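You operate a simulated robot arm through the tools that you are given. There is no shell and no other tool. Be economical: measure what you need, move in short steps, check, and stop when the job is done.

Carry out the task below with a simulated two-armed robot. There is one attempt and no reset: what you move stays moved.

Task
Wash the inky green-capped roller in the trough and lay it back clean.
Fine: seat it in the forks, give two pumps of cleaner, wind the crank; it ends down in its own cradle. What is to be rubbed or washed off counts as gone when no trace of it is left.

It is judged by the outcome, as a careful person would: the job done as asked, and still so three seconds after it is handed in. It fails if anything else is knocked over, pushed out of place, dropped, spilled or broken.

Robot
Two 7-joint arms with two-finger grippers on one trunk, on a base that drives. Base frame: it is fixed to the floor where the robot stands at the start and does not move with it; the origin is under the middle of the robot, x ahead of it, y to its left, z up; the surface under the hand at the start is at about z = 880. Readings come in mm, rad, newtons and seconds.
The left shoulder is at the start at [25, 217, 1255], the right one opposite. With the tool pointing down near the work surface each hand reaches from about 100 to 760 mm from the robot's upright axis, wherever it stands, measured 20 degrees to its own side. Places, roughly: blue cleaner pump head [600, 300, 1100]; forks of the wash trough [500, 300, 900]; green-capped press roller (16x4x5 cm) [500, -100, 900]; red-capped press roller (16x4x5 cm) [400, -100, 900]; trough crank [500, 100, 1000]; wash trough [500, 300, 900]; yellow-capped press roller (16x4x5 cm) [600, -100, 900]. Payload 2.2 kg a hand.
The TCP of each hand is the grasp point between the finger pads, 19 mm short of the fingertips. In the tool frame z runs along the fingers and y along their closing line. The gripper opens to 116 mm. The gripper's body begins 70 mm behind the TCP.
Orientation is that of the tool frame in the base frame, as a unit quaternion [x, y, z, w]. With the fingers straight down and closing along the base's y, the tool's x points along the base's -x, its y along +y and its z along -z.

Tools
- The arms move only by the tool servo_tool. It takes "left_plan", "right_plan" or both (then of equal length, played together; a hand with none holds still); each is one flat list of numbers, 7 for each row, row after row: the gripper command, from -1 (fully open) to 1 (shut), values between in proportion, then the shift along the tool's x, y, z in cm, then the turn, a rotation vector about the tool's x, y, z in rad. In form: [hand, x, y, z, rx, ry, rz, hand, x, y, z, rx, ry, rz, ...]. A call has 1 to 8 rows; each row shifts and turns the commanded pose from where the row before left it, along the tool's axes as they then stand. Each row takes 0.2 s and may step no farther than 50 mm and 0.15 rad from the row before; otherwise, or with a gripper value out of range, the whole call is refused. A pose out of reach is approached as far as the arm can. The call stops where the force on the tool passes 70 N (or 10 N more than at its start, if that is more) or the arm is blocked; 0.2 s more then pass. Each finger halts on what it meets, pressing with about 29 N; the grip force reading is that of the motor and also rises with nothing between the fingers. The clock runs only during rows and for 0.2 s after the last one: add rows that do not move to give the fingers time. It gives the time, the measured TCP pose, the force on the tool (base axes), the opening and the grip force at its end, in the units of the frame above (readings bear some noise), with the torque about the TCP (base axes, N m) and any sound that the robot's microphone picked up.
- Cameras (640 x 400 px; columns grow to the right, rows downward): "scene" is now at [132.3, 1.2, 1433.9]; the picture's right is [0.02, -1.00, 0.00], its down [-0.51, -0.01, -0.86] and it looks along [0.86, 0.01, -0.51] (base axes); focal length 252 px, centre (320, 200). "left" rides on the left gripper at [69, 15, -96] in its tool frame; the picture's right is [-0.21, 0.98, 0.00], its down [-0.76, -0.17, -0.63] and it looks along [-0.62, -0.14, 0.77] (tool axes); focal length 251 px, centre (320, 200). "right" rides on the right gripper at [69, -15, -96] in its tool frame; the picture's right is [0.21, 0.98, 0.00], its down [-0.76, 0.17, -0.63] and it looks along [-0.62, 0.14, 0.77] (tool axes); focal length 251 px, centre (320, 200). There is no depth. A picture from a camera that has moved, and an enlarged one, comes with that camera's place and axes in the base frame and with its lens.
- get_image(camera): a new picture of that camera. No time passes.
- move_column(by): slides the trunk up (or, below 0, down) by that many mm; the arms and the scene camera ride with it, the base frame stays. It gives what a move gives, with no picture.
- base_move(legs): drives the robot by 1 to 6 legs, each [ahead, left, turn to the left] in mm, mm and rad, along the robot's own axes; the way and the turn of a leg run together, so that a leg with both is an arc; at most 1500 mm and 3.142 rad a leg. The arms and the cameras ride along, it lands a little off, and it stops where it bumps. It gives what a move gives.
- pan_tilt(pan, tilt): turns the head with the scene camera to pan (to the left, within 1.396 rad either way) and tilt (down, from -0.506 to 1.204), counted from straight ahead of the robot. It gives what a move gives.
- zoom(camera, box): a new picture of the part [left, top, right, bottom] of that camera's present view, enlarged. No time passes.
- close_job(): hands the job in; it is judged then, once.

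Go step by step. Nothing tells you exact positions but the pictures and the camera data: compare them with the known pose of the tool, close in by small moves and look again before you grip or let go. The budget is 120 turns and 92 pictures, counting those below and the enlarged ones. Unless the task says otherwise, let go and move clear before handing in, and close with one line.

The tools are called after "Request:" as a command line: name --argument value ..., lists and objects as JSON in quotes. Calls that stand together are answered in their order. servo_tool: Moves the arms, as the interface text tells. Its arguments: {"type":"object","properties":{"left_plan":{"type":"array"},"right_plan":{"type":"array"}},"required":[]} The other tools are called the same way: move_column (by) slides the trunk up or down; base_move (legs) drives the base; pan_tilt (pan, tilt) turns the head that bears the scene camera; get_image (camera) takes a picture; zoom (camera, box) takes an enlarged picture of a part of a camera's view; close_job () hands the job in.

At the start:

```text
time: 0.0
left_tcp_pos: [488.6, 284.6, 1251.6]
left_tcp_rot: [0.0, 1.0, 0.0, -0.001]
left_ft_force: [0.1, 0.2, 0.3]
left_torque: [0.02, 0.02, -0.01]
left_gripper_width: 116.1
left_grip_force: 0.0
right_tcp_pos: [468.8, -64.7, 1305.2]
right_tcp_rot: [0.0, 1.0, 0.001, -0.001]
right_ft_force: [0.2, 0.3, 0.1]
right_torque: [-0.03, -0.01, 0.02]
right_gripper_width: 115.9
right_grip_force: 0.0
trunk travel left (down, up): [-400.0, 90.0]
robot x, y, heading: [0.3, -2.2, -0.003]
head pan, tilt: [0.016, 0.527]
```

scene: 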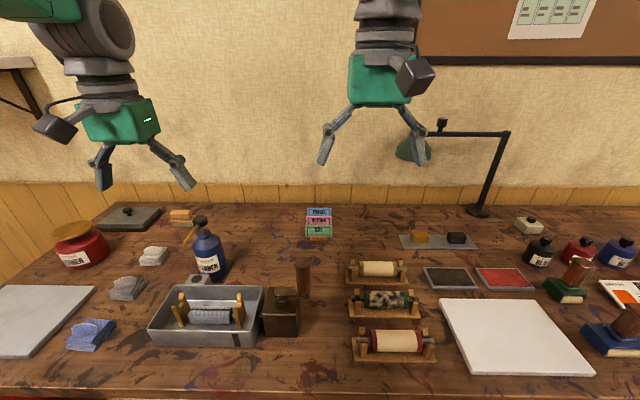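
right: 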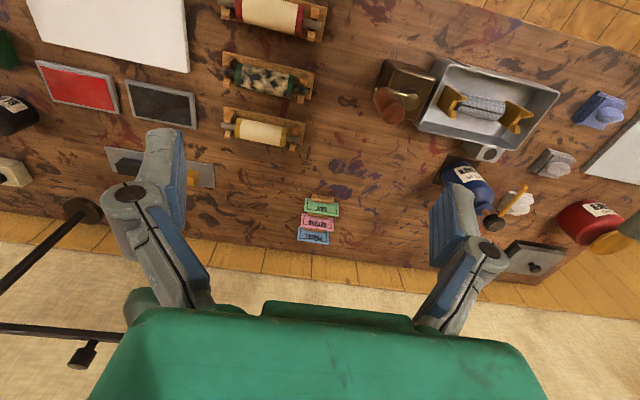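
left: 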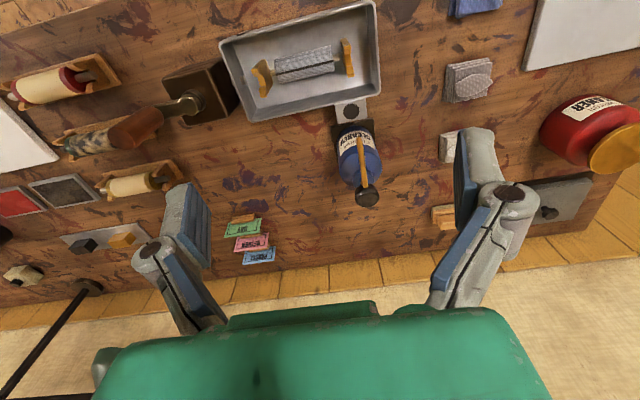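

I see the trough with forks and a brush-roller at left, a gear box with crank, and three rollers in cradles. I'll zoom for detail.

Request:
zoom --camera "scene" --box '[130, 200, 330, 360]'

Request:
zoom --camera "scene" --box '[320, 240, 460, 370]'

Request:
zoom --camera "left" --box '[150, 0, 400, 220]'

Request:
zoom --camera "right" --box '[200, 0, 350, 160]'

```text
2.50 times, centred on (230, 280) of scene
camera zoom: at [132.3, 1.2, 1433.9], right [0.02, -1.0, 0.0], down [-0.51, -0.01, -0.86], along [0.86, 0.01, -0.51], focal length 631 px, centre (545, 0)
```

zoom: 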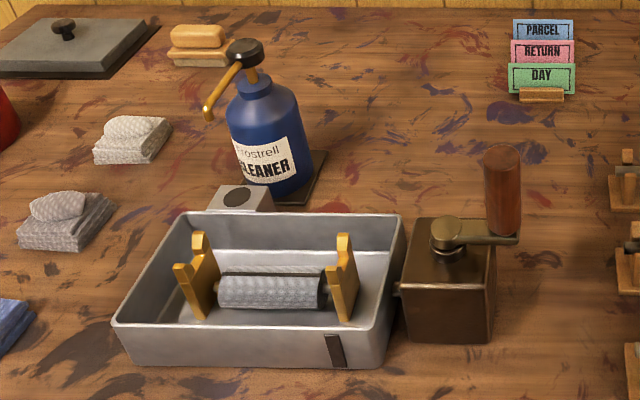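

```text
3.08 times, centred on (390, 305) of scene
camera zoom: at [132.3, 1.2, 1433.9], right [0.02, -1.0, 0.0], down [-0.51, -0.01, -0.86], along [0.86, 0.01, -0.51], focal length 777 px, centre (105, -123)
```

zoom: 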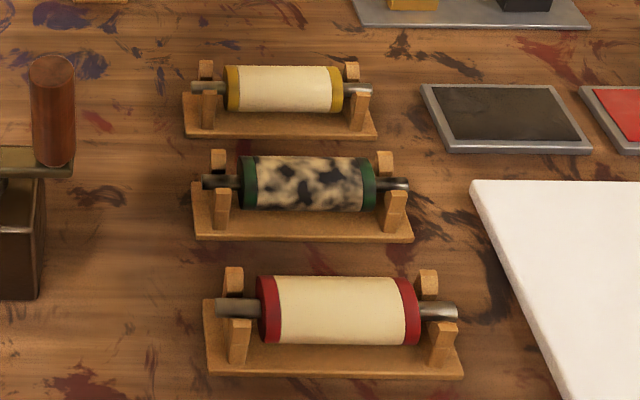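

```text
1.82 times, centred on (275, 110) of left
camera zoom: at [420.8, 300.1, 1348.0], right [0.21, 0.98, 0.0], down [0.76, -0.17, 0.63], along [0.62, -0.14, -0.78], focal length 457 px, centre (402, 364)
```

zoom: 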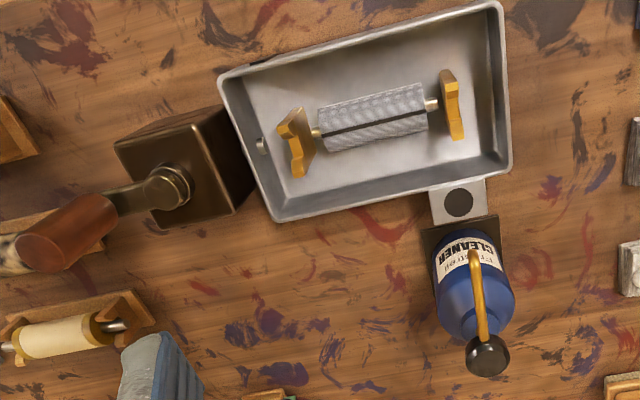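

```text
2.50 times, centred on (275, 80) of right
camera zoom: at [401.4, -77.0, 1402.0], right [-0.21, 0.98, 0.0], down [0.76, 0.17, 0.63], along [0.62, 0.14, -0.78], focal length 629 px, centre (432, 500)
```

zoom: 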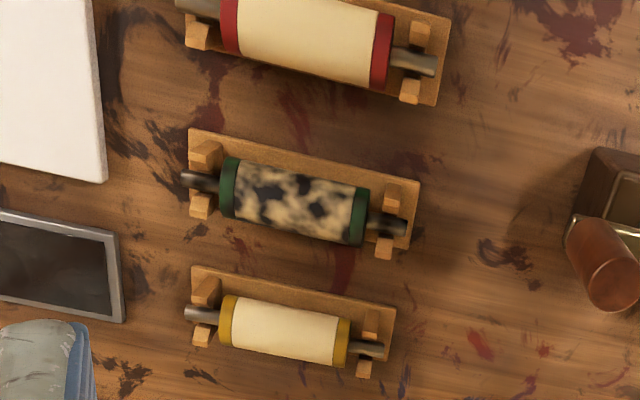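

The green roller is at about (537,-145,915), the pump head about (658,316,1059) and its spout tip about (575,318,1042). I'll bring the left camera closer to the trough and begin turning the right hand so it closes along x.

Request:
servo_tool --left_plan '[-1, 3.5, 0, 0, 0, 0, 0, -1, 3.5, 0, 0, 0, 0, 0, -1, 3, 0, 3, 0, 0, 0, -1, 0, 0, 4, 0, 0, 0, -1, 0, 0, 4, 0, 0, 0, -1, 0, 0, 4, 0, 0, 0, -1, 0, 0, 0, 0, 0, 0, -1, 0, 0, 0, 0, 0, 0]' --right_plan '[-1, 0, -1, 0, 0, 0, -0.15, -1, 0, -1, 0, 0, 0, -0.15, -1, 0, -1, 0, 0, 0, -0.15, -1, 0, -1, 0, 0, 0, -0.15, -1, 0, -1, 0, 0, 0, -0.15, -1, 0, -1, 0, 0, 0, -0.15, -1, 0, -1, 0, 0, 0, -0.15, -1, 0, -1, 0, 0, 0, -0.15]'

Request:
get_image --camera "left"

Request:
get_image --camera "right"

```text
time: 1.8
left_tcp_pos: [384.8, 275.8, 1105.1]
left_tcp_rot: [0.0, 1.0, 0.003, 0.001]
left_ft_force: [-0.4, -0.4, 0.4]
left_torque: [0.02, 0.0, -0.01]
left_gripper_width: 116.0
left_grip_force: 0.2
right_tcp_pos: [505.2, -138.1, 1305.2]
right_tcp_rot: [-0.565, 0.825, 0.001, 0.001]
right_ft_force: [0.2, -1.1, 1.0]
right_torque: [0.05, -0.02, 0.01]
right_gripper_width: 116.2
right_grip_force: 0.0
trunk travel left (down, up): [-400.0, 90.0]
robot x, y, heading: [-0.0, -3.2, -0.001]
head pan, tilt: [0.016, 0.527]
```

```text
84 pictures are left
camera left: at [316.9, 290.7, 1200.9], right [0.21, 0.98, 0.01], down [0.76, -0.17, 0.63], along [0.62, -0.13, -0.77], focal length 251 px, centre (320, 200)
```

left: 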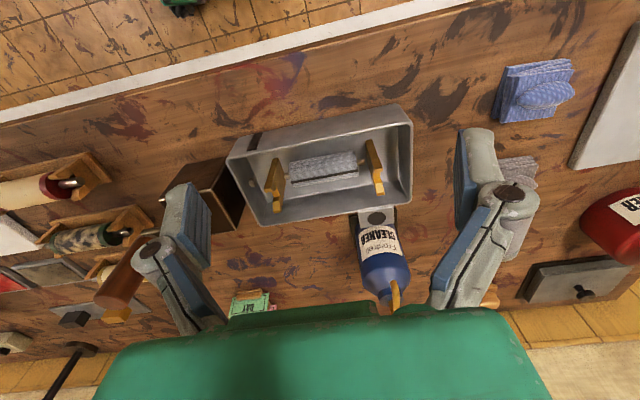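

```text
83 pictures are left
camera right: at [494.4, -206.8, 1402.1], right [-0.99, 0.15, 0.0], down [0.12, 0.76, 0.64], along [0.1, 0.63, -0.77], focal length 251 px, centre (320, 200)
```

right: 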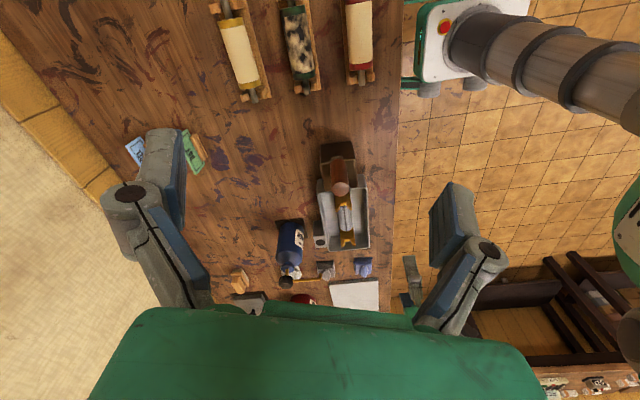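

The trough is now in close view. I'll zoom in for the fork geometry while finishing the right-hand turn.

Request:
zoom --camera "left" --box '[220, 90, 430, 310]'

Request:
servo_tool --right_plan '[-1, 0, 0, 0, 0, 0, -0.15, -1, 0, 0, 0, 0, 0, -0.15, -1, 0, 0, 0, 0, 0, -0.075, -1, 0, 2, 3, 0, 0, 0, -1, 0, 1.2, 4, 0, 0, 0, -1, 0, 0, 4, 0, 0, 0, -1, 0, 0, 4, 0, 0, 0, -1, 0, 0, 0, 0, 0, 0]'

Request:
get_image --camera "right"

```text
1.82 times, centred on (325, 200) of left
camera zoom: at [316.9, 290.7, 1200.9], right [0.21, 0.98, 0.01], down [0.76, -0.17, 0.63], along [0.62, -0.13, -0.77], focal length 457 px, centre (311, 200)
```

zoom: 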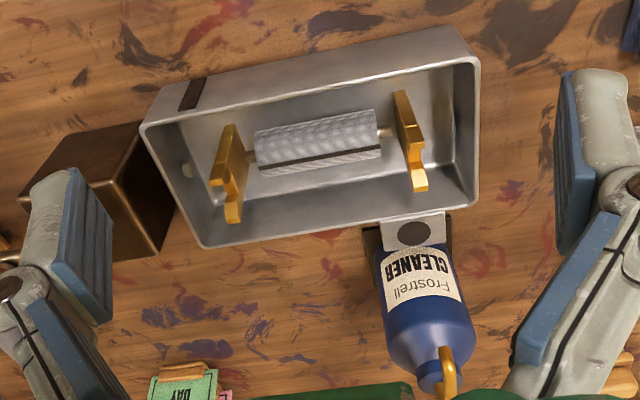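

```text
time: 3.6
left_tcp_pos: [385.4, 279.1, 1105.0]
left_tcp_rot: [-0.001, 1.0, 0.001, 0.0]
left_ft_force: [0.5, -0.6, 0.7]
left_torque: [-0.01, -0.03, -0.01]
left_gripper_width: 116.1
left_grip_force: 0.2
right_tcp_pos: [471.9, -132.7, 1155.8]
right_tcp_rot: [0.708, -0.706, 0.001, -0.002]
right_ft_force: [-0.5, -0.3, 0.6]
right_torque: [0.01, -0.02, -0.01]
right_gripper_width: 115.9
right_grip_force: 0.1
trunk travel left (down, up): [-400.0, 90.0]
robot x, y, heading: [1.9, 0.1, 0.007]
head pan, tilt: [0.016, 0.527]
```

```text
81 pictures are left
camera right: at [488.2, -200.8, 1253.2], right [-0.98, -0.22, 0.0], down [-0.17, 0.75, 0.63], along [-0.14, 0.62, -0.77], focal length 251 px, centre (320, 200)
```

right: 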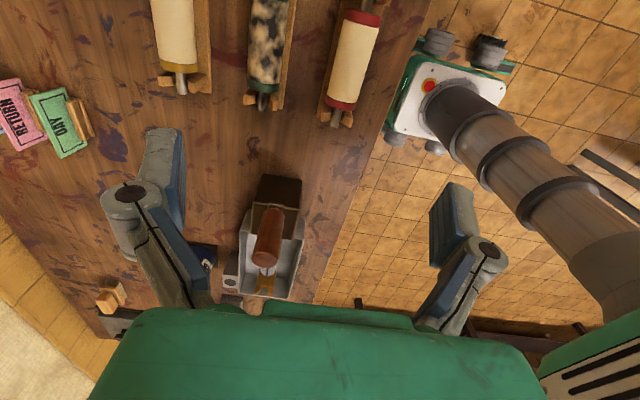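

Reading the fork notches needs a better angle, so I'll move the left hand to the far (+y) side and turn its camera to look along the trough. The right hand moves toward the spot above the green roller.

Request:
servo_tool --left_plan '[-1, 0, 4.5, 0, 0, 0, 0.1, -1, 0, 4.5, 0, 0, 0, 0.1, -1, 0, 4.5, 0, 0, 0, 0.15, -1, 0, 0, 0, 0, 0, 0.15, -1, 0, 0, 0, 0, 0, 0.15, -1, 0, 0, 0, 0, 0, 0.15, -1, 0, 0, 0, 0, 0, 0.15, -1, 0, 0, 0, 0, 0, 0.15]' --right_plan '[-1, 0, -3.5, 0, 0, 0, 0, -1, 0, -3, 0, 0, 0, 0, -1, 1.2, 0, 0, 0, 0, 0, -1, 0, 0, 3, 0, 0, 0, -1, 0, 0, 3, 0, 0, 0, -1, 0, 0, 3, 0, 0, 0, -1, 0, 0, 0, 0, 0, 0, -1, 0, 0, 0, 0, 0, 0]'

Request:
servo_tool --left_plan '[-1, 0, 0, 0, 0, 0, 0.15, -1, 0, 0, 0, 0, 0, 0.15, -1, 0, 0, 0, 0, 0, 0.15, -1, 0, 4, 0, 0, 0, 0.02, -1, 0, 4, 2, 0, 0, 0, -1, 0, 4, 4, 0, 0, 0, -1, 0, 0, 0, 0, 0, 0, -1, 0, 0, 0, 0, 0, 0]'

Request:
get_image --camera "left"

Request:
get_image --camera "right"

Request:
get_image --camera "scene"

```text
time: 5.4
left_tcp_pos: [398.9, 416.6, 1102.3]
left_tcp_rot: [0.524, 0.852, 0.0, 0.001]
left_ft_force: [-1.3, 0.7, 0.7]
left_torque: [0.0, 0.01, -0.03]
left_gripper_width: 115.9
left_grip_force: 0.2
right_tcp_pos: [540.3, -142.7, 1068.4]
right_tcp_rot: [0.709, -0.706, 0.001, -0.001]
right_ft_force: [0.0, -0.4, 0.1]
right_torque: [0.02, -0.01, 0.0]
right_gripper_width: 116.2
right_grip_force: 0.1
trunk travel left (down, up): [-400.0, 90.0]
robot x, y, heading: [-2.4, 2.8, -0.002]
head pan, tilt: [0.016, 0.527]
```

```text
refused: row 6 steps farther than a row can; nothing moved
```

```text
80 pictures are left
camera left: at [381.5, 486.6, 1199.3], right [0.97, 0.25, 0.0], down [0.19, -0.75, 0.63], along [0.16, -0.61, -0.77], focal length 251 px, centre (320, 200)
```

left: 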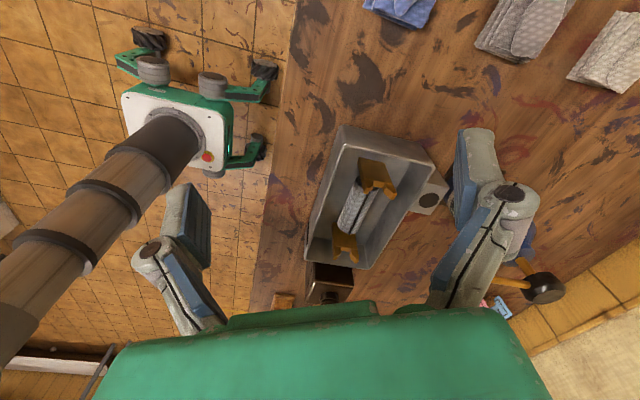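

```text
79 pictures are left
camera right: at [556.4, -208.5, 1164.4], right [-0.98, -0.22, 0.0], down [-0.17, 0.76, 0.63], along [-0.14, 0.62, -0.78], focal length 251 px, centre (320, 200)
```

right: 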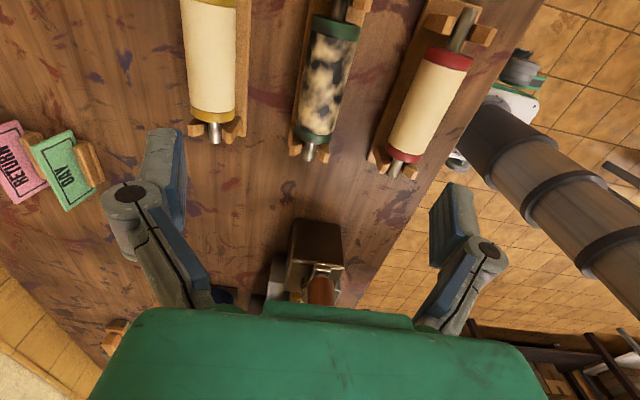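

```text
78 pictures are left
camera scene: at [132.5, 4.4, 1433.9], right [0.02, -1.0, 0.0], down [-0.51, -0.01, -0.86], along [0.86, 0.01, -0.51], focal length 252 px, centre (320, 200)
```

scene: 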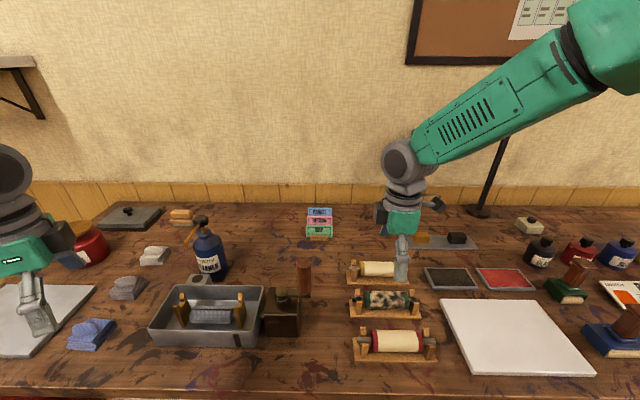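

The right hand is above the green roller at (537,-145). The left camera now sees the trough from the far side, so I'll nudge it in closer.

Request:
servo_tool --left_plan '[-1, 0, 0, 0, 0, 0, 0.15, -1, 0, 0, 0, 0, 0, 0.15, -1, 0, 0, 0, 0, 0, 0.15, -1, 0, 4, 0, 0, 0, 0.02, -1, 0, 4, 2, 0, 0, 0, -1, 0, 3, 3, 0, 0, 0, -1, 0, 0, 0, 0, 0, 0, -1, 0, 0, 0, 0, 0, 0]'

Request:
get_image --camera "left"

```text
time: 7.2
left_tcp_pos: [509.8, 418.7, 1053.0]
left_tcp_rot: [0.707, 0.707, 0.0, 0.001]
left_ft_force: [-0.4, 0.7, -0.1]
left_torque: [-0.02, 0.0, 0.01]
left_gripper_width: 116.0
left_grip_force: 0.1
right_tcp_pos: [540.3, -139.5, 1067.2]
right_tcp_rot: [0.709, -0.705, 0.001, 0.0]
right_ft_force: [-0.4, 0.9, 0.0]
right_torque: [-0.02, -0.01, 0.01]
right_gripper_width: 116.1
right_grip_force: 0.0
trunk travel left (down, up): [-400.0, 90.0]
robot x, y, heading: [-0.6, 0.1, 0.001]
head pan, tilt: [0.016, 0.527]
```

```text
77 pictures are left
camera left: at [525.5, 489.3, 1150.4], right [0.98, -0.21, 0.0], down [-0.17, -0.76, 0.63], along [-0.13, -0.62, -0.77], focal length 251 px, centre (320, 200)
```

left: 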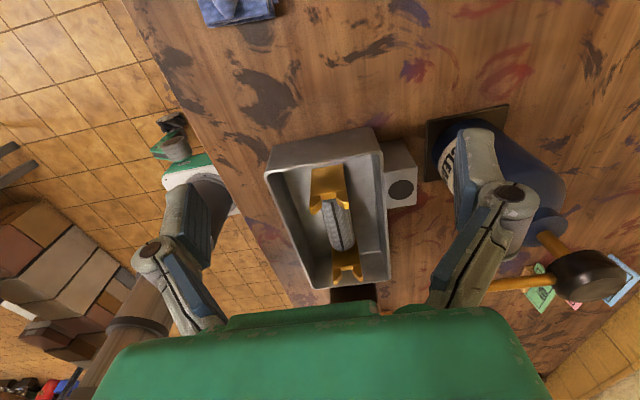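

Request:
zoom --camera "left" --box '[250, 110, 430, 310]'

Request:
zoom --camera "scene" --box '[140, 200, 330, 360]'

```text
2.00 times, centred on (340, 210) of left
camera zoom: at [525.5, 489.3, 1150.4], right [0.98, -0.21, 0.0], down [-0.17, -0.76, 0.63], along [-0.13, -0.62, -0.77], focal length 503 px, centre (280, 180)
```

zoom: 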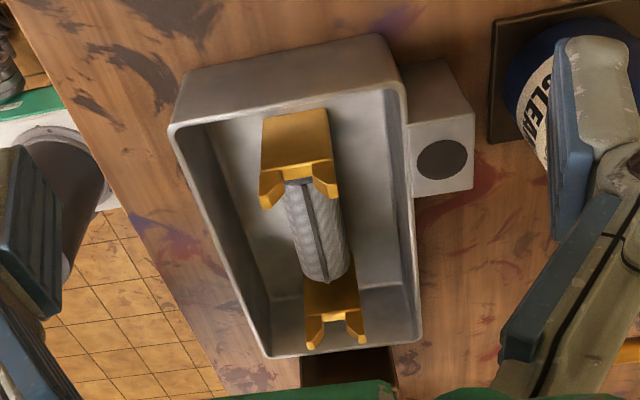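

```text
2.50 times, centred on (235, 280) of scene
camera zoom: at [133.2, 4.3, 1433.8], right [0.02, -1.0, 0.0], down [-0.51, -0.01, -0.86], along [0.86, 0.01, -0.51], focal length 631 px, centre (532, 0)
```

zoom: 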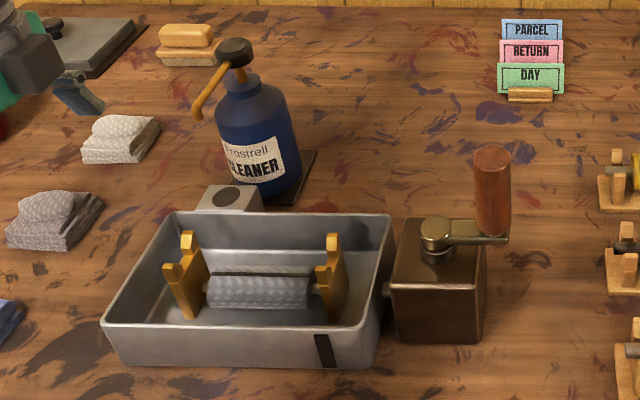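

Fork notches come out at about x=499, y=196 and 322, z≈938, so the roller's centre should go to about (499,259). I'll lift the left hand away and lower the right hand to just above the roller, part-opened.

Request:
servo_tool --left_plan '[-1, 0, 0, -4.5, 0, 0, 0, -1, 0, 0, -4.5, 0, 0, 0, -1, 0, -2, -4, 0, 0, 0, -1, -2, -4, 0, 0, 0, 0, -1, -3, -3, 0, 0, 0, 0, -1, -3, -3, 0, 0, 0, 0, -1, -3, -1, 0, 0, 0, 0, -1, 0, 0, 0, 0, 0, 0]' --right_plan '[-0.38, 0.5, 0.3, 2, 0, 0, 0, -0.38, 0, 0, 2, 0, 0, 0, -0.38, 0, 0, 2, 0, 0, 0, -0.38, 0, 0, 2, 0, 0, 0, -0.38, 0, 0, 0, 0, 0, 0, -0.38, 0, 0, 0, 0, 0, 0, -0.38, 0, 0, 0, 0, 0, 0, -0.38, 0, 0, 0, 0, 0, 0]'

Request:
get_image --camera "right"

Request:
zoom --camera "scene" --box '[320, 200, 460, 370]'

```text
time: 9.0
left_tcp_pos: [379.5, 310.0, 1182.3]
left_tcp_rot: [0.706, 0.708, 0.001, 0.001]
left_ft_force: [0.2, -0.1, -1.0]
left_torque: [-0.02, 0.0, 0.01]
left_gripper_width: 116.0
left_grip_force: 0.0
right_tcp_pos: [535.0, -145.3, 985.8]
right_tcp_rot: [0.708, -0.706, 0.002, -0.001]
right_ft_force: [0.0, 0.7, 0.1]
right_torque: [-0.02, 0.02, -0.03]
right_gripper_width: 80.1
right_grip_force: 0.0
trunk travel left (down, up): [-400.0, 90.0]
robot x, y, heading: [0.8, 0.3, -0.003]
head pan, tilt: [0.016, 0.527]
```

```text
74 pictures are left
camera right: at [551.6, -212.5, 1082.7], right [-0.98, -0.22, 0.0], down [-0.17, 0.76, 0.63], along [-0.14, 0.62, -0.78], focal length 251 px, centre (320, 200)
```

right: 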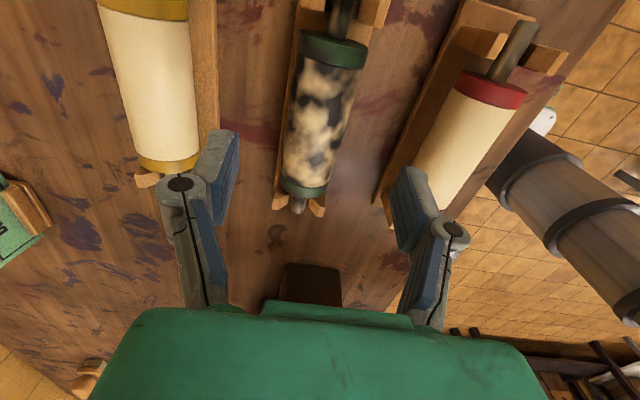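

```text
2.35 times, centred on (390, 285) of scene
camera zoom: at [133.0, 1.6, 1433.8], right [0.02, -1.0, 0.0], down [-0.51, -0.01, -0.86], along [0.86, 0.01, -0.51], focal length 594 px, centre (155, 0)
```

zoom: 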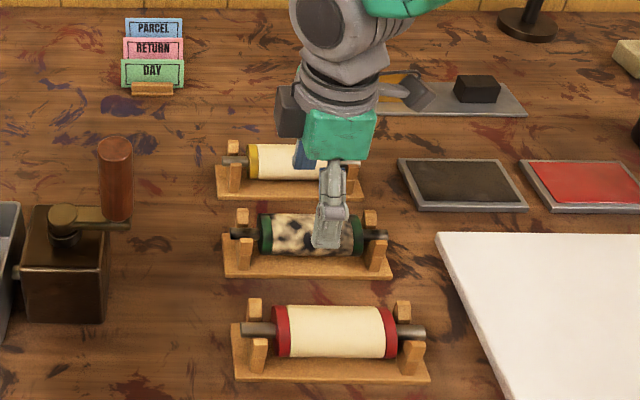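

The alignment looks right, so I'll lower to the roller's axis height.

Request:
servo_tool --right_plan '[-0.38, 0.2, -0.2, 1.5, 0, 0, 0, -0.38, 0, 0, 1.5, 0, 0, 0, -0.38, 0, 0, 1.5, 0, 0, 0, -0.38, 0, 0, 1.2, 0, 0, 0, -0.38, 0, 0, 1, 0, 0, 0, -0.38, 0, 0, 0, 0, 0, 0, -0.38, 0, 0, 0, 0, 0, 0]'

Request:
get_image --camera "right"

Request:
zoom --camera "scene" --box '[320, 200, 460, 370]'

```text
time: 10.6
left_tcp_pos: [380.5, 309.8, 1182.4]
left_tcp_rot: [0.707, 0.708, 0.0, 0.0]
left_ft_force: [0.5, -0.1, 0.2]
left_torque: [-0.01, 0.04, 0.02]
left_gripper_width: 115.8
left_grip_force: 0.0
right_tcp_pos: [538.2, -147.3, 919.8]
right_tcp_rot: [0.708, -0.706, 0.001, 0.0]
right_ft_force: [-0.2, 0.2, -0.5]
right_torque: [-0.01, 0.01, -0.02]
right_gripper_width: 80.0
right_grip_force: 0.0
trunk travel left (down, up): [-400.0, 90.0]
robot x, y, heading: [-0.8, -1.9, -0.002]
head pan, tilt: [0.016, 0.527]
```

```text
72 pictures are left
camera right: at [554.2, -214.5, 1016.1], right [-0.98, -0.22, 0.0], down [-0.17, 0.76, 0.63], along [-0.14, 0.62, -0.78], focal length 251 px, centre (320, 200)
```

right: 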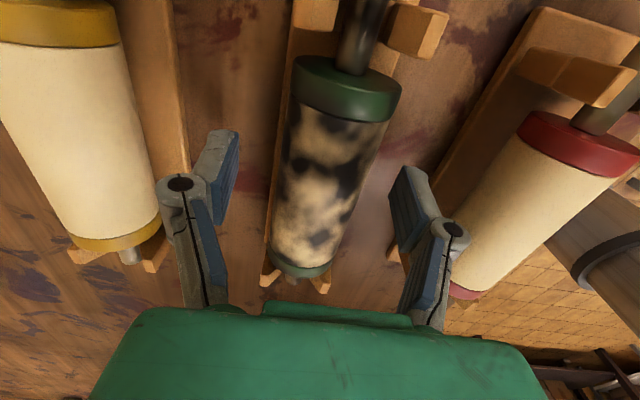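

```text
2.35 times, centred on (390, 285) of scene
camera zoom: at [132.6, 1.6, 1433.9], right [0.02, -1.0, 0.0], down [-0.51, -0.01, -0.86], along [0.86, 0.01, -0.51], focal length 594 px, centre (155, 0)
```

zoom: 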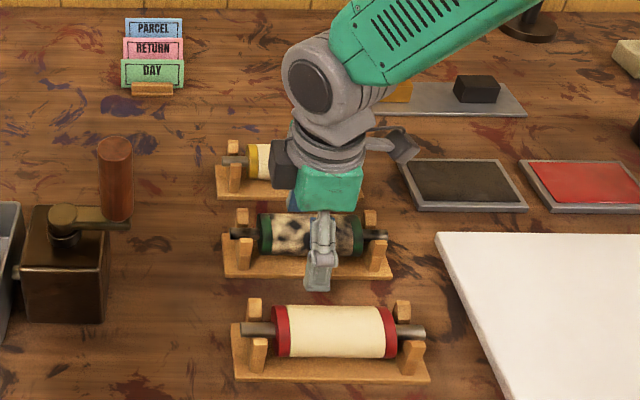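

The fingers straddle the middle of the roller cleanly, so I'll close on it.

Request:
servo_tool --right_plan '[0.0, 0, 0, 0, 0, 0, 0, 0.4, 0, 0, 0, 0, 0, 0, 1, 0, 0, 0, 0, 0, 0, 1, 0, 0, 0, 0, 0, 0, 1, 0, 0, 0, 0, 0, 0]'

Request:
servo_tool --right_plan '[1, 0, 0, -1, 0, 0, 0, 1, 0, 0, -1, 0, 0, 0, 1, 0, 0, -2, 0, 0, 0, 1, 0, 0, -3, 0, 0, 0, 1, 0, 0, -4, 0, 0, 0, 1, 0, 0, -4, 0, 0, 0, 1, 0, 0, 0, 0, 0, 0]'

Request:
get_image --camera "right"

Request:
get_image --camera "scene"

```text
time: 11.8
left_tcp_pos: [379.0, 310.1, 1182.5]
left_tcp_rot: [0.707, 0.708, 0.0, 0.001]
left_ft_force: [0.8, -0.6, -0.5]
left_torque: [-0.01, 0.03, -0.01]
left_gripper_width: 116.0
left_grip_force: 0.1
right_tcp_pos: [538.1, -147.7, 919.8]
right_tcp_rot: [0.709, -0.705, 0.001, 0.0]
right_ft_force: [1.2, -0.3, 1.6]
right_torque: [0.02, -0.04, -0.08]
right_gripper_width: 35.0
right_grip_force: 29.1
trunk travel left (down, up): [-400.0, 90.0]
robot x, y, heading: [-2.2, 3.1, 0.002]
head pan, tilt: [0.016, 0.527]
```

```text
time: 13.4
left_tcp_pos: [380.5, 309.2, 1181.9]
left_tcp_rot: [0.706, 0.708, 0.0, 0.0]
left_ft_force: [-0.1, -0.2, 0.1]
left_torque: [0.01, -0.01, 0.05]
left_gripper_width: 115.9
left_grip_force: 0.0
right_tcp_pos: [536.5, -145.6, 1067.2]
right_tcp_rot: [0.709, -0.706, 0.0, 0.0]
right_ft_force: [1.0, 0.6, -3.4]
right_torque: [0.02, 0.0, 0.01]
right_gripper_width: 35.0
right_grip_force: 28.6
trunk travel left (down, up): [-400.0, 90.0]
robot x, y, heading: [-2.7, 2.0, -0.003]
head pan, tilt: [0.016, 0.527]
```

```text
70 pictures are left
camera right: at [552.4, -213.3, 1164.2], right [-0.98, -0.22, 0.0], down [-0.17, 0.76, 0.63], along [-0.14, 0.62, -0.77], focal length 251 px, centre (320, 200)
```

right: 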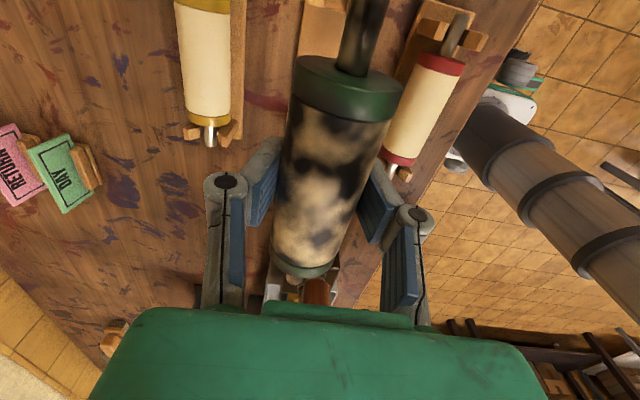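

```text
69 pictures are left
camera scene: at [133.2, 1.3, 1433.8], right [0.02, -1.0, 0.0], down [-0.51, -0.01, -0.86], along [0.86, 0.01, -0.51], focal length 252 px, centre (320, 200)
```

scene: 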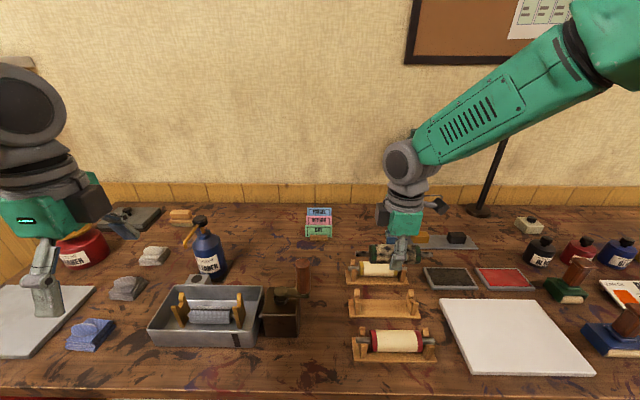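

The roller is held at 35 mm across, lifted from its cradle at TCP (538,-147.5,919.8). The crank handle top is at about z 1063, so I'll raise it higher before driving left.

Request:
servo_tool --right_plan '[1, 0, 0, -4, 0, 0, 0, 1, 0, 0, -4, 0, 0, 0, 1, 0, 0, -4, 0, 0, 0, 1, 0, 2, 0, 0, 0, 0, 1, 0, 2, 0, 0, 0, 0, 1, 0, 0, 0, 0, 0, 0]'

Request:
base_move --legs '[[0, 260, 0]]'

Request:
get_image --camera "scene"

Request:
get_image --camera "right"

```text
time: 14.8
left_tcp_pos: [379.8, 309.9, 1182.8]
left_tcp_rot: [0.707, 0.708, 0.0, 0.0]
left_ft_force: [-0.2, 0.4, 0.4]
left_torque: [0.01, 0.02, -0.02]
left_gripper_width: 115.8
left_grip_force: 0.1
right_tcp_pos: [497.1, -147.0, 1188.0]
right_tcp_rot: [0.708, -0.706, 0.0, -0.001]
right_ft_force: [-0.7, 0.6, -3.2]
right_torque: [-0.02, 0.0, 0.0]
right_gripper_width: 34.8
right_grip_force: 29.1
trunk travel left (down, up): [-400.0, 90.0]
robot x, y, heading: [2.8, 0.9, 0.002]
head pan, tilt: [0.016, 0.527]
```

```text
time: 16.7
left_tcp_pos: [379.9, 565.0, 1183.6]
left_tcp_rot: [0.708, 0.706, 0.001, -0.001]
left_ft_force: [0.7, -0.4, 0.1]
left_torque: [0.04, 0.0, 0.0]
left_gripper_width: 116.1
left_grip_force: 0.1
right_tcp_pos: [496.5, 108.8, 1189.6]
right_tcp_rot: [0.707, -0.707, 0.0, -0.001]
right_ft_force: [-0.6, -0.8, -3.8]
right_torque: [0.01, 0.01, -0.02]
right_gripper_width: 34.6
right_grip_force: 29.0
trunk travel left (down, up): [-400.0, 90.0]
robot x, y, heading: [0.1, 259.1, -0.003]
head pan, tilt: [0.016, 0.527]
```

```text
68 pictures are left
camera scene: at [132.7, 265.1, 1433.9], right [0.01, -1.0, 0.0], down [-0.51, -0.01, -0.86], along [0.86, 0.01, -0.51], focal length 252 px, centre (320, 200)
```

scene: 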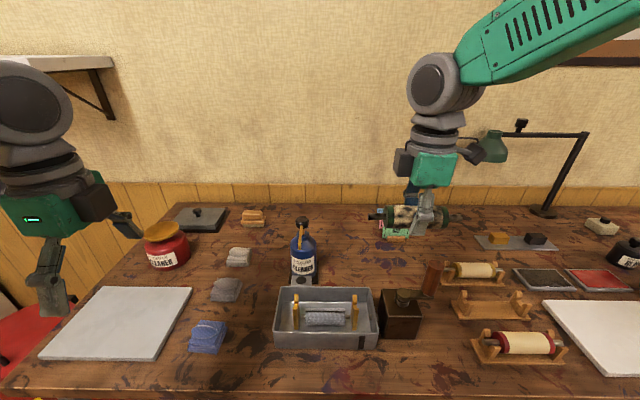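

```text
67 pictures are left
camera right: at [511.8, 40.5, 1285.8], right [-0.98, -0.21, 0.0], down [-0.17, 0.76, 0.63], along [-0.13, 0.62, -0.77], focal length 251 px, centre (320, 200)
```

right: 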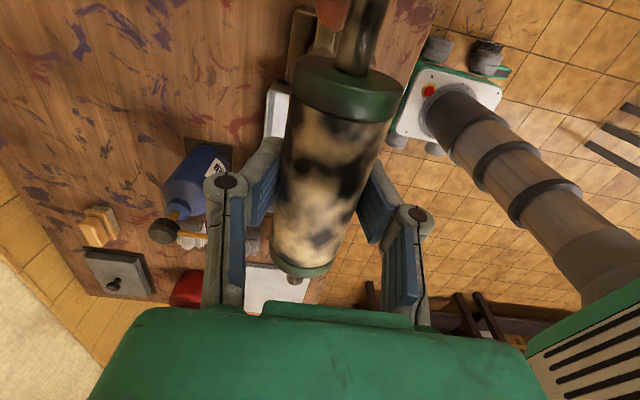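

The base moved 259 mm left and the scene camera faces the trough. I'll zoom in on both the trough and the held roller.

Request:
zoom --camera "scene" --box '[260, 210, 440, 360]'

Request:
zoom --camera "scene" --box '[360, 170, 480, 260]'

```text
2.67 times, centred on (350, 285) of scene
camera zoom: at [132.7, 265.1, 1433.9], right [0.01, -1.0, 0.0], down [-0.51, -0.01, -0.86], along [0.86, 0.01, -0.51], focal length 673 px, centre (240, -27)
```

zoom: 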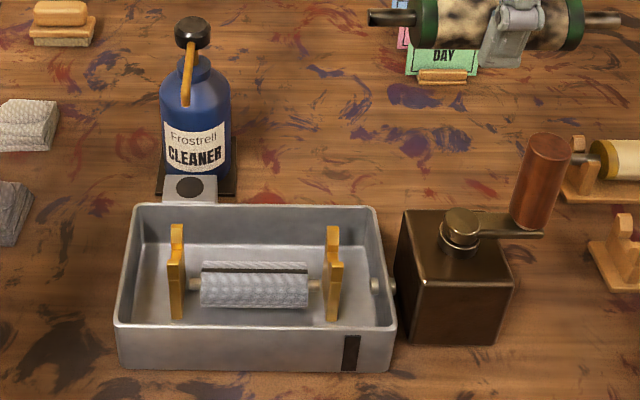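

```text
4.44 times, centred on (420, 215) of scene
camera zoom: at [132.7, 265.1, 1433.9], right [0.01, -1.0, 0.0], down [-0.51, -0.01, -0.86], along [0.86, 0.01, -0.51], focal length 1122 px, centre (-124, 133)
```

zoom: 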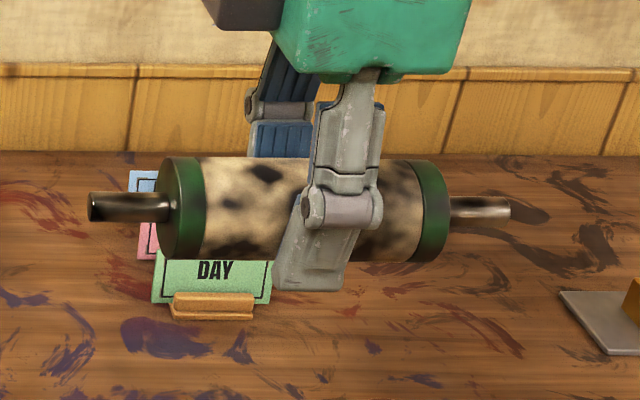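

The roller centre sits about 5 mm to −y of the TCP and 3 mm lower. I'll aim the TCP at (499,262), hover at z 1000, and bring the left hand in as a side-view camera.

Request:
servo_tool --left_plan '[-1, -2, 2, 1.5, 0, 0, 0, -1, -2, 2, 1.5, 0, 0, 0, -1, -2, 2, 1.5, 0, 0, 0, -1, -2, 2, 1.5, 0, 0, 0, -1, -1, 2, 1, 0, 0, 0, -1, 0, 1, 0, 0, 0, 0, -1, 0, 0, 0, 0, 0, 0, -1, 0, 0, 0, 0, 0, 0]' --right_plan '[1, -4, -0.25, 0, 0, 0, 0, 1, -4, 0, 0, 0, 0, 0, 1, -4, 0, 0, 0, 0, 0, 1, -3.3, 0, 0, 0, 0, 0, 1, 0, 0, 4.7, 0, 0, 0, 1, 0, 0, 4.7, 0, 0, 0, 1, 0, 0, 4.7, 0, 0, 0, 1, 0, 0, 4.7, 0, 0, 0]'

Request:
get_image --camera "left"

Request:
zoom --camera "scene" --box '[240, 190, 420, 360]'

```text
time: 18.5
left_tcp_pos: [489.3, 472.8, 1113.7]
left_tcp_rot: [0.708, 0.706, 0.003, -0.001]
left_ft_force: [-0.3, 0.0, 0.5]
left_torque: [-0.05, 0.0, -0.02]
left_gripper_width: 116.1
left_grip_force: 0.1
right_tcp_pos: [500.8, 260.0, 1000.1]
right_tcp_rot: [0.707, -0.707, 0.0, -0.002]
right_ft_force: [1.1, -0.7, -3.2]
right_torque: [0.03, 0.05, 0.01]
right_gripper_width: 34.6
right_grip_force: 29.0
trunk travel left (down, up): [-400.0, 90.0]
robot x, y, heading: [1.3, 259.6, -0.004]
head pan, tilt: [0.016, 0.527]
```

```text
64 pictures are left
camera left: at [505.7, 543.0, 1211.2], right [0.98, -0.22, 0.0], down [-0.17, -0.76, 0.63], along [-0.14, -0.61, -0.78], focal length 251 px, centre (320, 200)
```

left: 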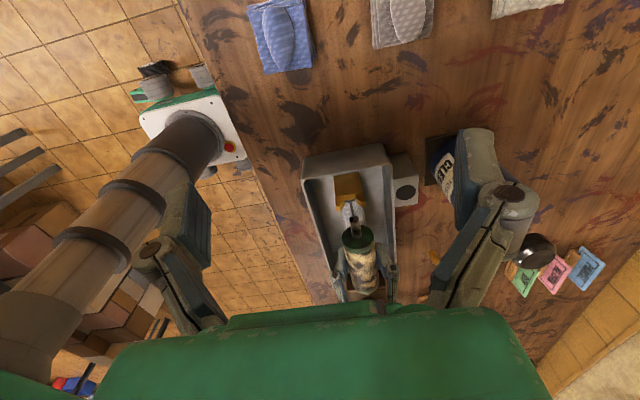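

```text
2.35 times, centred on (330, 275) of scene
camera zoom: at [136.4, 270.0, 1433.4], right [0.01, -1.0, 0.01], down [-0.51, -0.01, -0.86], along [0.86, 0.01, -0.51], focal length 594 px, centre (296, 24)
```

zoom: 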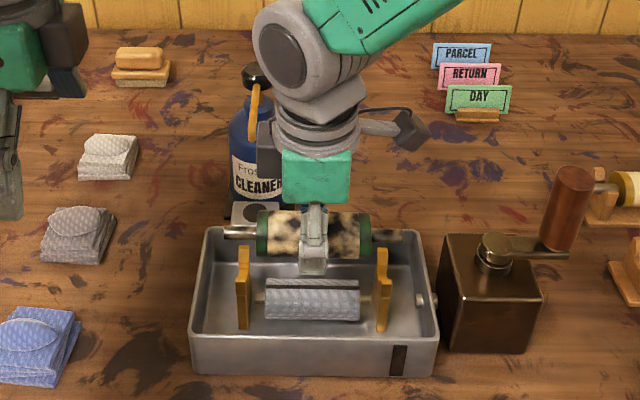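

Request:
zoom --camera "left" --box '[290, 130, 430, 310]'

Request:
get_image --camera "right"

```text
2.22 times, centred on (360, 220) of left
camera zoom: at [505.7, 543.0, 1211.2], right [0.98, -0.22, 0.0], down [-0.17, -0.76, 0.63], along [-0.14, -0.61, -0.78], focal length 559 px, centre (231, 156)
```

zoom: 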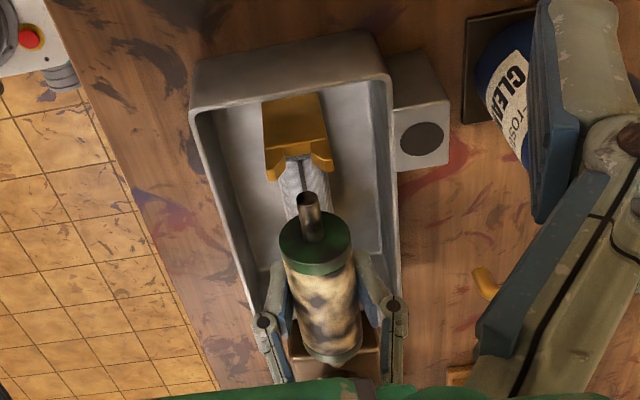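

```text
61 pictures are left
camera right: at [516.1, 191.0, 1096.0], right [-0.98, -0.21, 0.0], down [-0.17, 0.75, 0.64], along [-0.13, 0.62, -0.77], focal length 251 px, centre (320, 200)
```

right: 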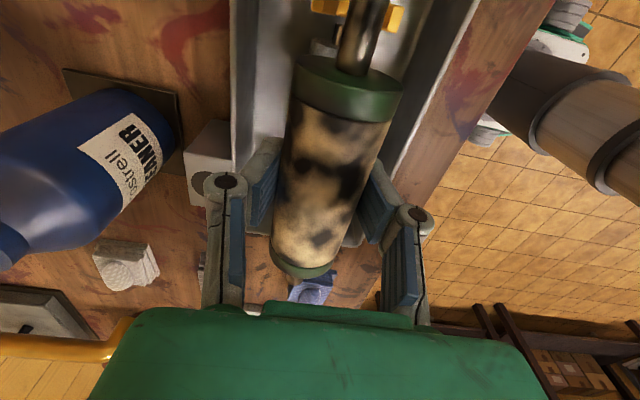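

The roller is centred on the forks in y and about 2.5 mm too far in x. I'll correct that and lower to just above the prong tips.

Request:
servo_tool --right_plan '[1, 0, 0.25, 0.8, 0, 0, 0, 1, 0, 0, 1.2, 0, 0, 0, 1, 0, 0, 1.2, 0, 0, 0, 1, 0, 0, 0, 0, 0, 0, 1, 0, 0, 0, 0, 0, 0]'

Request:
zoom --camera "left" --box '[310, 150, 410, 290]'

Request:
zoom --camera "scene" --box '[270, 230, 400, 340]'

Request:
zoom --camera "right" --box '[250, 0, 460, 130]'

```text
time: 19.7
left_tcp_pos: [489.3, 463.2, 1117.5]
left_tcp_rot: [0.708, 0.706, 0.005, -0.004]
left_ft_force: [0.0, -0.1, 0.0]
left_torque: [0.04, -0.03, -0.01]
left_gripper_width: 115.9
left_grip_force: 0.0
right_tcp_pos: [496.0, 250.4, 970.8]
right_tcp_rot: [-0.707, 0.707, 0.003, 0.005]
right_ft_force: [-0.2, -0.9, -3.4]
right_torque: [0.03, 0.0, -0.01]
right_gripper_width: 34.9
right_grip_force: 28.6
trunk travel left (down, up): [-400.0, 90.0]
robot x, y, heading: [0.9, 259.3, -0.007]
head pan, tilt: [0.016, 0.527]
```

```text
2.86 times, centred on (360, 220) of left
camera zoom: at [504.2, 531.8, 1214.5], right [0.98, -0.22, 0.0], down [-0.17, -0.76, 0.62], along [-0.13, -0.61, -0.78], focal length 718 px, centre (206, 143)
```

zoom: 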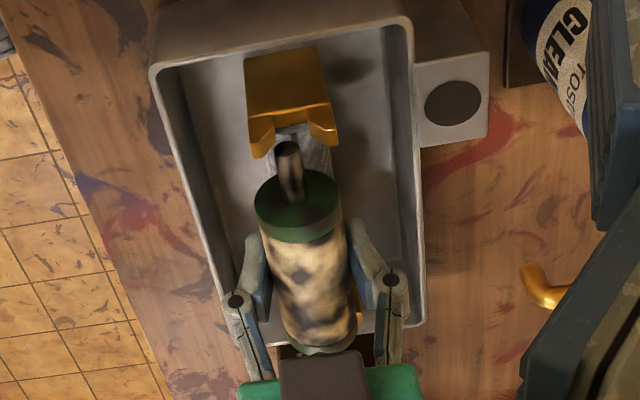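

```text
3.64 times, centred on (335, 285) of scene
camera zoom: at [134.2, 250.0, 1433.7], right [0.01, -1.0, -0.01], down [-0.51, 0.0, -0.86], along [0.86, 0.01, -0.51], focal length 918 px, centre (266, -109)
```

zoom: 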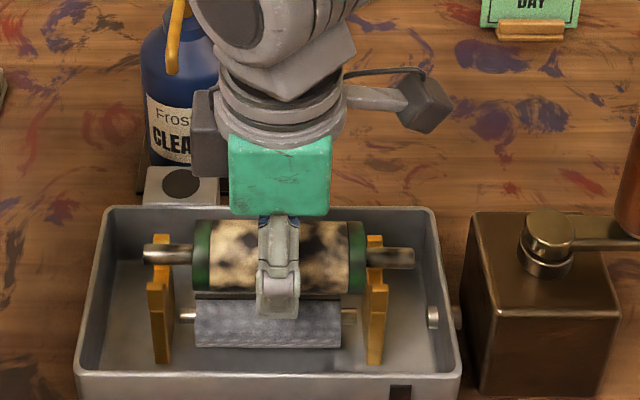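

```text
3.05 times, centred on (355, 65) of right
camera zoom: at [510.9, 182.7, 1066.5], right [-0.98, -0.21, -0.01], down [-0.17, 0.75, 0.64], along [-0.13, 0.63, -0.77], focal length 766 px, centre (213, 611)
```

zoom: 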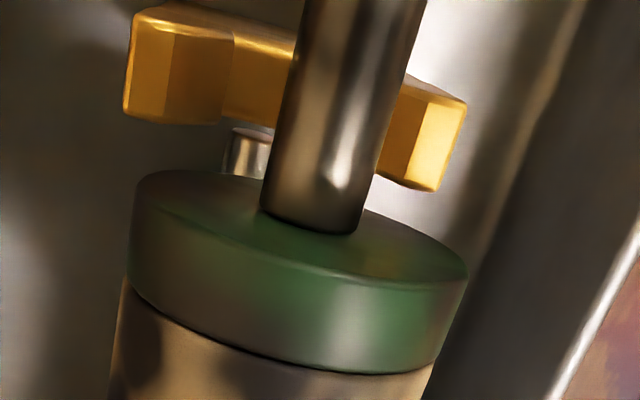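

The poses jumped about 10 mm in y on both hands and the camera, so the trunk seems to sway. I'll idle a moment and re-read.

Request:
servo_tool --right_plan '[1, 0, 0, 0, 0, 0, 0, 1, 0, 0, 0, 0, 0, 0, 1, 0, 0, 0, 0, 0, 0, 1, 0, 0, 0, 0, 0, 0, 1, 0, 0, 0, 0, 0, 0]'

Request:
servo_tool --right_plan '[1, 0, 0, 0, 0, 0, 0, 1, 0, 0, 0, 0, 0, 0]'

Request:
servo_tool --right_plan '[1, 0, 0, 0, 0, 0, 0, 1, 0, 0, 0, 0, 0, 0, 1, 0, 0, 0, 0, 0, 0]'

```text
time: 20.9
left_tcp_pos: [487.2, 476.2, 1113.8]
left_tcp_rot: [0.708, 0.707, 0.002, 0.0]
left_ft_force: [0.2, 0.2, 1.3]
left_torque: [-0.01, 0.02, 0.01]
left_gripper_width: 116.0
left_grip_force: 0.1
right_tcp_pos: [495.4, 262.9, 970.5]
right_tcp_rot: [0.707, -0.707, 0.001, -0.002]
right_ft_force: [-0.4, 0.1, -3.5]
right_torque: [0.01, -0.01, 0.03]
right_gripper_width: 34.9
right_grip_force: 28.9
trunk travel left (down, up): [-400.0, 90.0]
robot x, y, heading: [3.5, 266.7, -0.006]
head pan, tilt: [0.016, 0.527]
```

```text
time: 21.5
left_tcp_pos: [488.7, 466.1, 1115.7]
left_tcp_rot: [0.708, 0.706, 0.005, -0.002]
left_ft_force: [-0.6, 0.2, -0.1]
left_torque: [0.03, 0.0, 0.0]
left_gripper_width: 116.2
left_grip_force: 0.0
right_tcp_pos: [494.4, 253.4, 970.1]
right_tcp_rot: [0.707, -0.707, -0.002, -0.005]
right_ft_force: [-0.4, -0.6, -3.8]
right_torque: [0.01, 0.0, -0.02]
right_gripper_width: 34.9
right_grip_force: 28.1
trunk travel left (down, up): [-400.0, 90.0]
robot x, y, heading: [1.0, 261.8, -0.008]
head pan, tilt: [0.016, 0.527]
```

```text
time: 22.3
left_tcp_pos: [489.3, 469.2, 1117.3]
left_tcp_rot: [0.708, 0.706, 0.005, -0.002]
left_ft_force: [-0.2, -0.5, -0.5]
left_torque: [0.0, -0.03, 0.02]
left_gripper_width: 116.0
left_grip_force: 0.0
right_tcp_pos: [494.7, 256.3, 971.1]
right_tcp_rot: [-0.707, 0.708, 0.001, 0.005]
right_ft_force: [0.9, -0.2, -3.0]
right_torque: [0.01, 0.05, 0.02]
right_gripper_width: 34.8
right_grip_force: 29.3
trunk travel left (down, up): [-400.0, 90.0]
robot x, y, heading: [1.1, 258.5, -0.009]
head pan, tilt: [0.016, 0.527]
```

The sway is dying down. I'll wait longer, then check alignment again.

Request:
servo_tool --right_plan '[1, 0, 0, 0, 0, 0, 0, 1, 0, 0, 0, 0, 0, 0, 1, 0, 0, 0, 0, 0, 0, 1, 0, 0, 0, 0, 0, 0, 1, 0, 0, 0, 0, 0, 0, 1, 0, 0, 0, 0, 0, 0, 1, 0, 0, 0, 0, 0, 0, 1, 0, 0, 0, 0, 0, 0]'

Request:
servo_tool --right_plan '[1, 0, 0, 0, 0, 0, 0, 1, 0, 0, 0, 0, 0, 0]'

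Request:
zoom --camera "left" --box '[310, 150, 410, 290]'

Request:
zoom --camera "scene" --box '[270, 230, 400, 340]'

```text
time: 24.1
left_tcp_pos: [488.5, 471.8, 1115.8]
left_tcp_rot: [0.707, 0.707, 0.002, -0.001]
left_ft_force: [-0.1, -0.1, -0.5]
left_torque: [0.02, -0.01, 0.01]
left_gripper_width: 116.1
left_grip_force: 0.1
right_tcp_pos: [495.5, 259.7, 970.7]
right_tcp_rot: [0.708, -0.707, -0.001, -0.003]
right_ft_force: [-0.2, 0.1, -3.7]
right_torque: [0.0, 0.0, 0.05]
right_gripper_width: 34.9
right_grip_force: 28.5
trunk travel left (down, up): [-400.0, 90.0]
robot x, y, heading: [0.5, 259.2, -0.006]
head pan, tilt: [0.016, 0.527]
```

```text
time: 24.7
left_tcp_pos: [487.9, 472.7, 1116.7]
left_tcp_rot: [0.708, 0.707, 0.003, 0.0]
left_ft_force: [-0.2, -0.7, -0.1]
left_torque: [-0.01, 0.03, -0.02]
left_gripper_width: 115.8
left_grip_force: 0.1
right_tcp_pos: [494.6, 260.1, 969.8]
right_tcp_rot: [-0.707, 0.707, 0.0, 0.002]
right_ft_force: [0.2, 0.7, -2.9]
right_torque: [-0.02, 0.02, -0.01]
right_gripper_width: 34.7
right_grip_force: 29.2
trunk travel left (down, up): [-400.0, 90.0]
robot x, y, heading: [0.0, 256.3, -0.005]
head pan, tilt: [0.016, 0.527]
```

```text
2.86 times, centred on (360, 220) of left
camera zoom: at [503.9, 542.3, 1212.4], right [0.98, -0.22, 0.0], down [-0.17, -0.76, 0.63], along [-0.13, -0.61, -0.78], focal length 718 px, centre (206, 143)
```

zoom: 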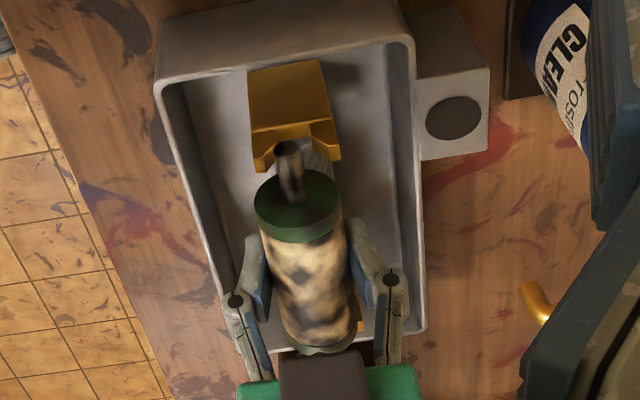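

```text
3.64 times, centred on (335, 285) of scene
camera zoom: at [134.1, 262.3, 1433.8], right [0.01, -1.0, 0.0], down [-0.51, -0.01, -0.86], along [0.86, 0.01, -0.51], focal length 918 px, centre (266, -109)
```

zoom: 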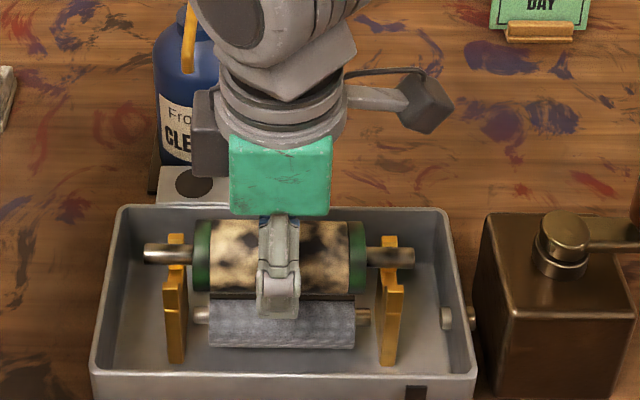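

The roller needs about +2.5 mm in x and −2 mm in y. I'll make that correction and lower it into the notches in small steps.

Request:
servo_tool --right_plan '[1, 0.2, -0.25, 0, 0, 0, 0, 1, 0, 0, 0.4, 0, 0, 0, 1, 0, 0, 0.4, 0, 0, 0, 1, 0, 0, 0.4, 0, 0, 0, 1, 0, 0, 0, 0, 0, 0, 1, 0, 0, 0, 0, 0, 0]'

Request:
zoom --camera "left" --box '[310, 150, 410, 290]'

Request:
zoom --camera "scene" --box '[270, 230, 400, 340]'

```text
time: 26.1
left_tcp_pos: [489.0, 473.6, 1115.3]
left_tcp_rot: [0.707, 0.707, 0.003, 0.0]
left_ft_force: [0.0, -0.3, 0.8]
left_torque: [-0.03, 0.0, -0.01]
left_gripper_width: 116.0
left_grip_force: 0.0
right_tcp_pos: [497.3, 257.5, 959.0]
right_tcp_rot: [-0.707, 0.707, 0.001, 0.003]
right_ft_force: [0.4, 0.3, -3.7]
right_torque: [0.01, -0.02, -0.03]
right_gripper_width: 34.9
right_grip_force: 28.7
trunk travel left (down, up): [-400.0, 90.0]
robot x, y, heading: [1.4, 261.9, 0.002]
head pan, tilt: [0.016, 0.527]
```

```text
2.86 times, centred on (360, 220) of left
camera zoom: at [503.8, 541.9, 1212.6], right [0.98, -0.22, 0.0], down [-0.17, -0.76, 0.63], along [-0.13, -0.61, -0.78], focal length 718 px, centre (206, 143)
```

zoom: 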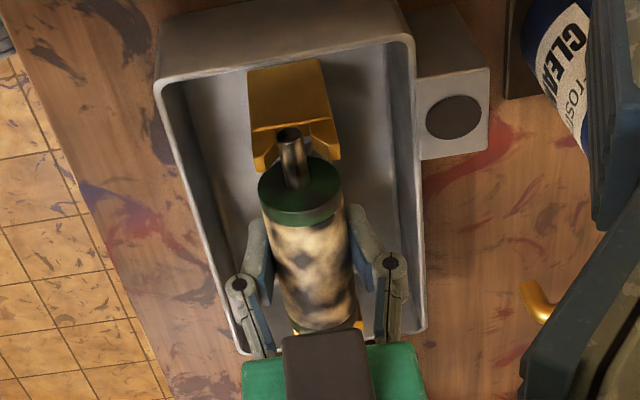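

```text
3.64 times, centred on (335, 285) of scene
camera zoom: at [134.1, 262.3, 1433.8], right [0.01, -1.0, 0.0], down [-0.51, -0.01, -0.86], along [0.86, 0.01, -0.51], focal length 918 px, centre (266, -109)
```

zoom: 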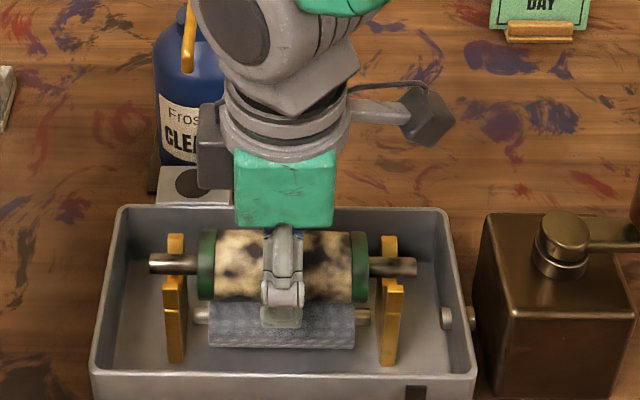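

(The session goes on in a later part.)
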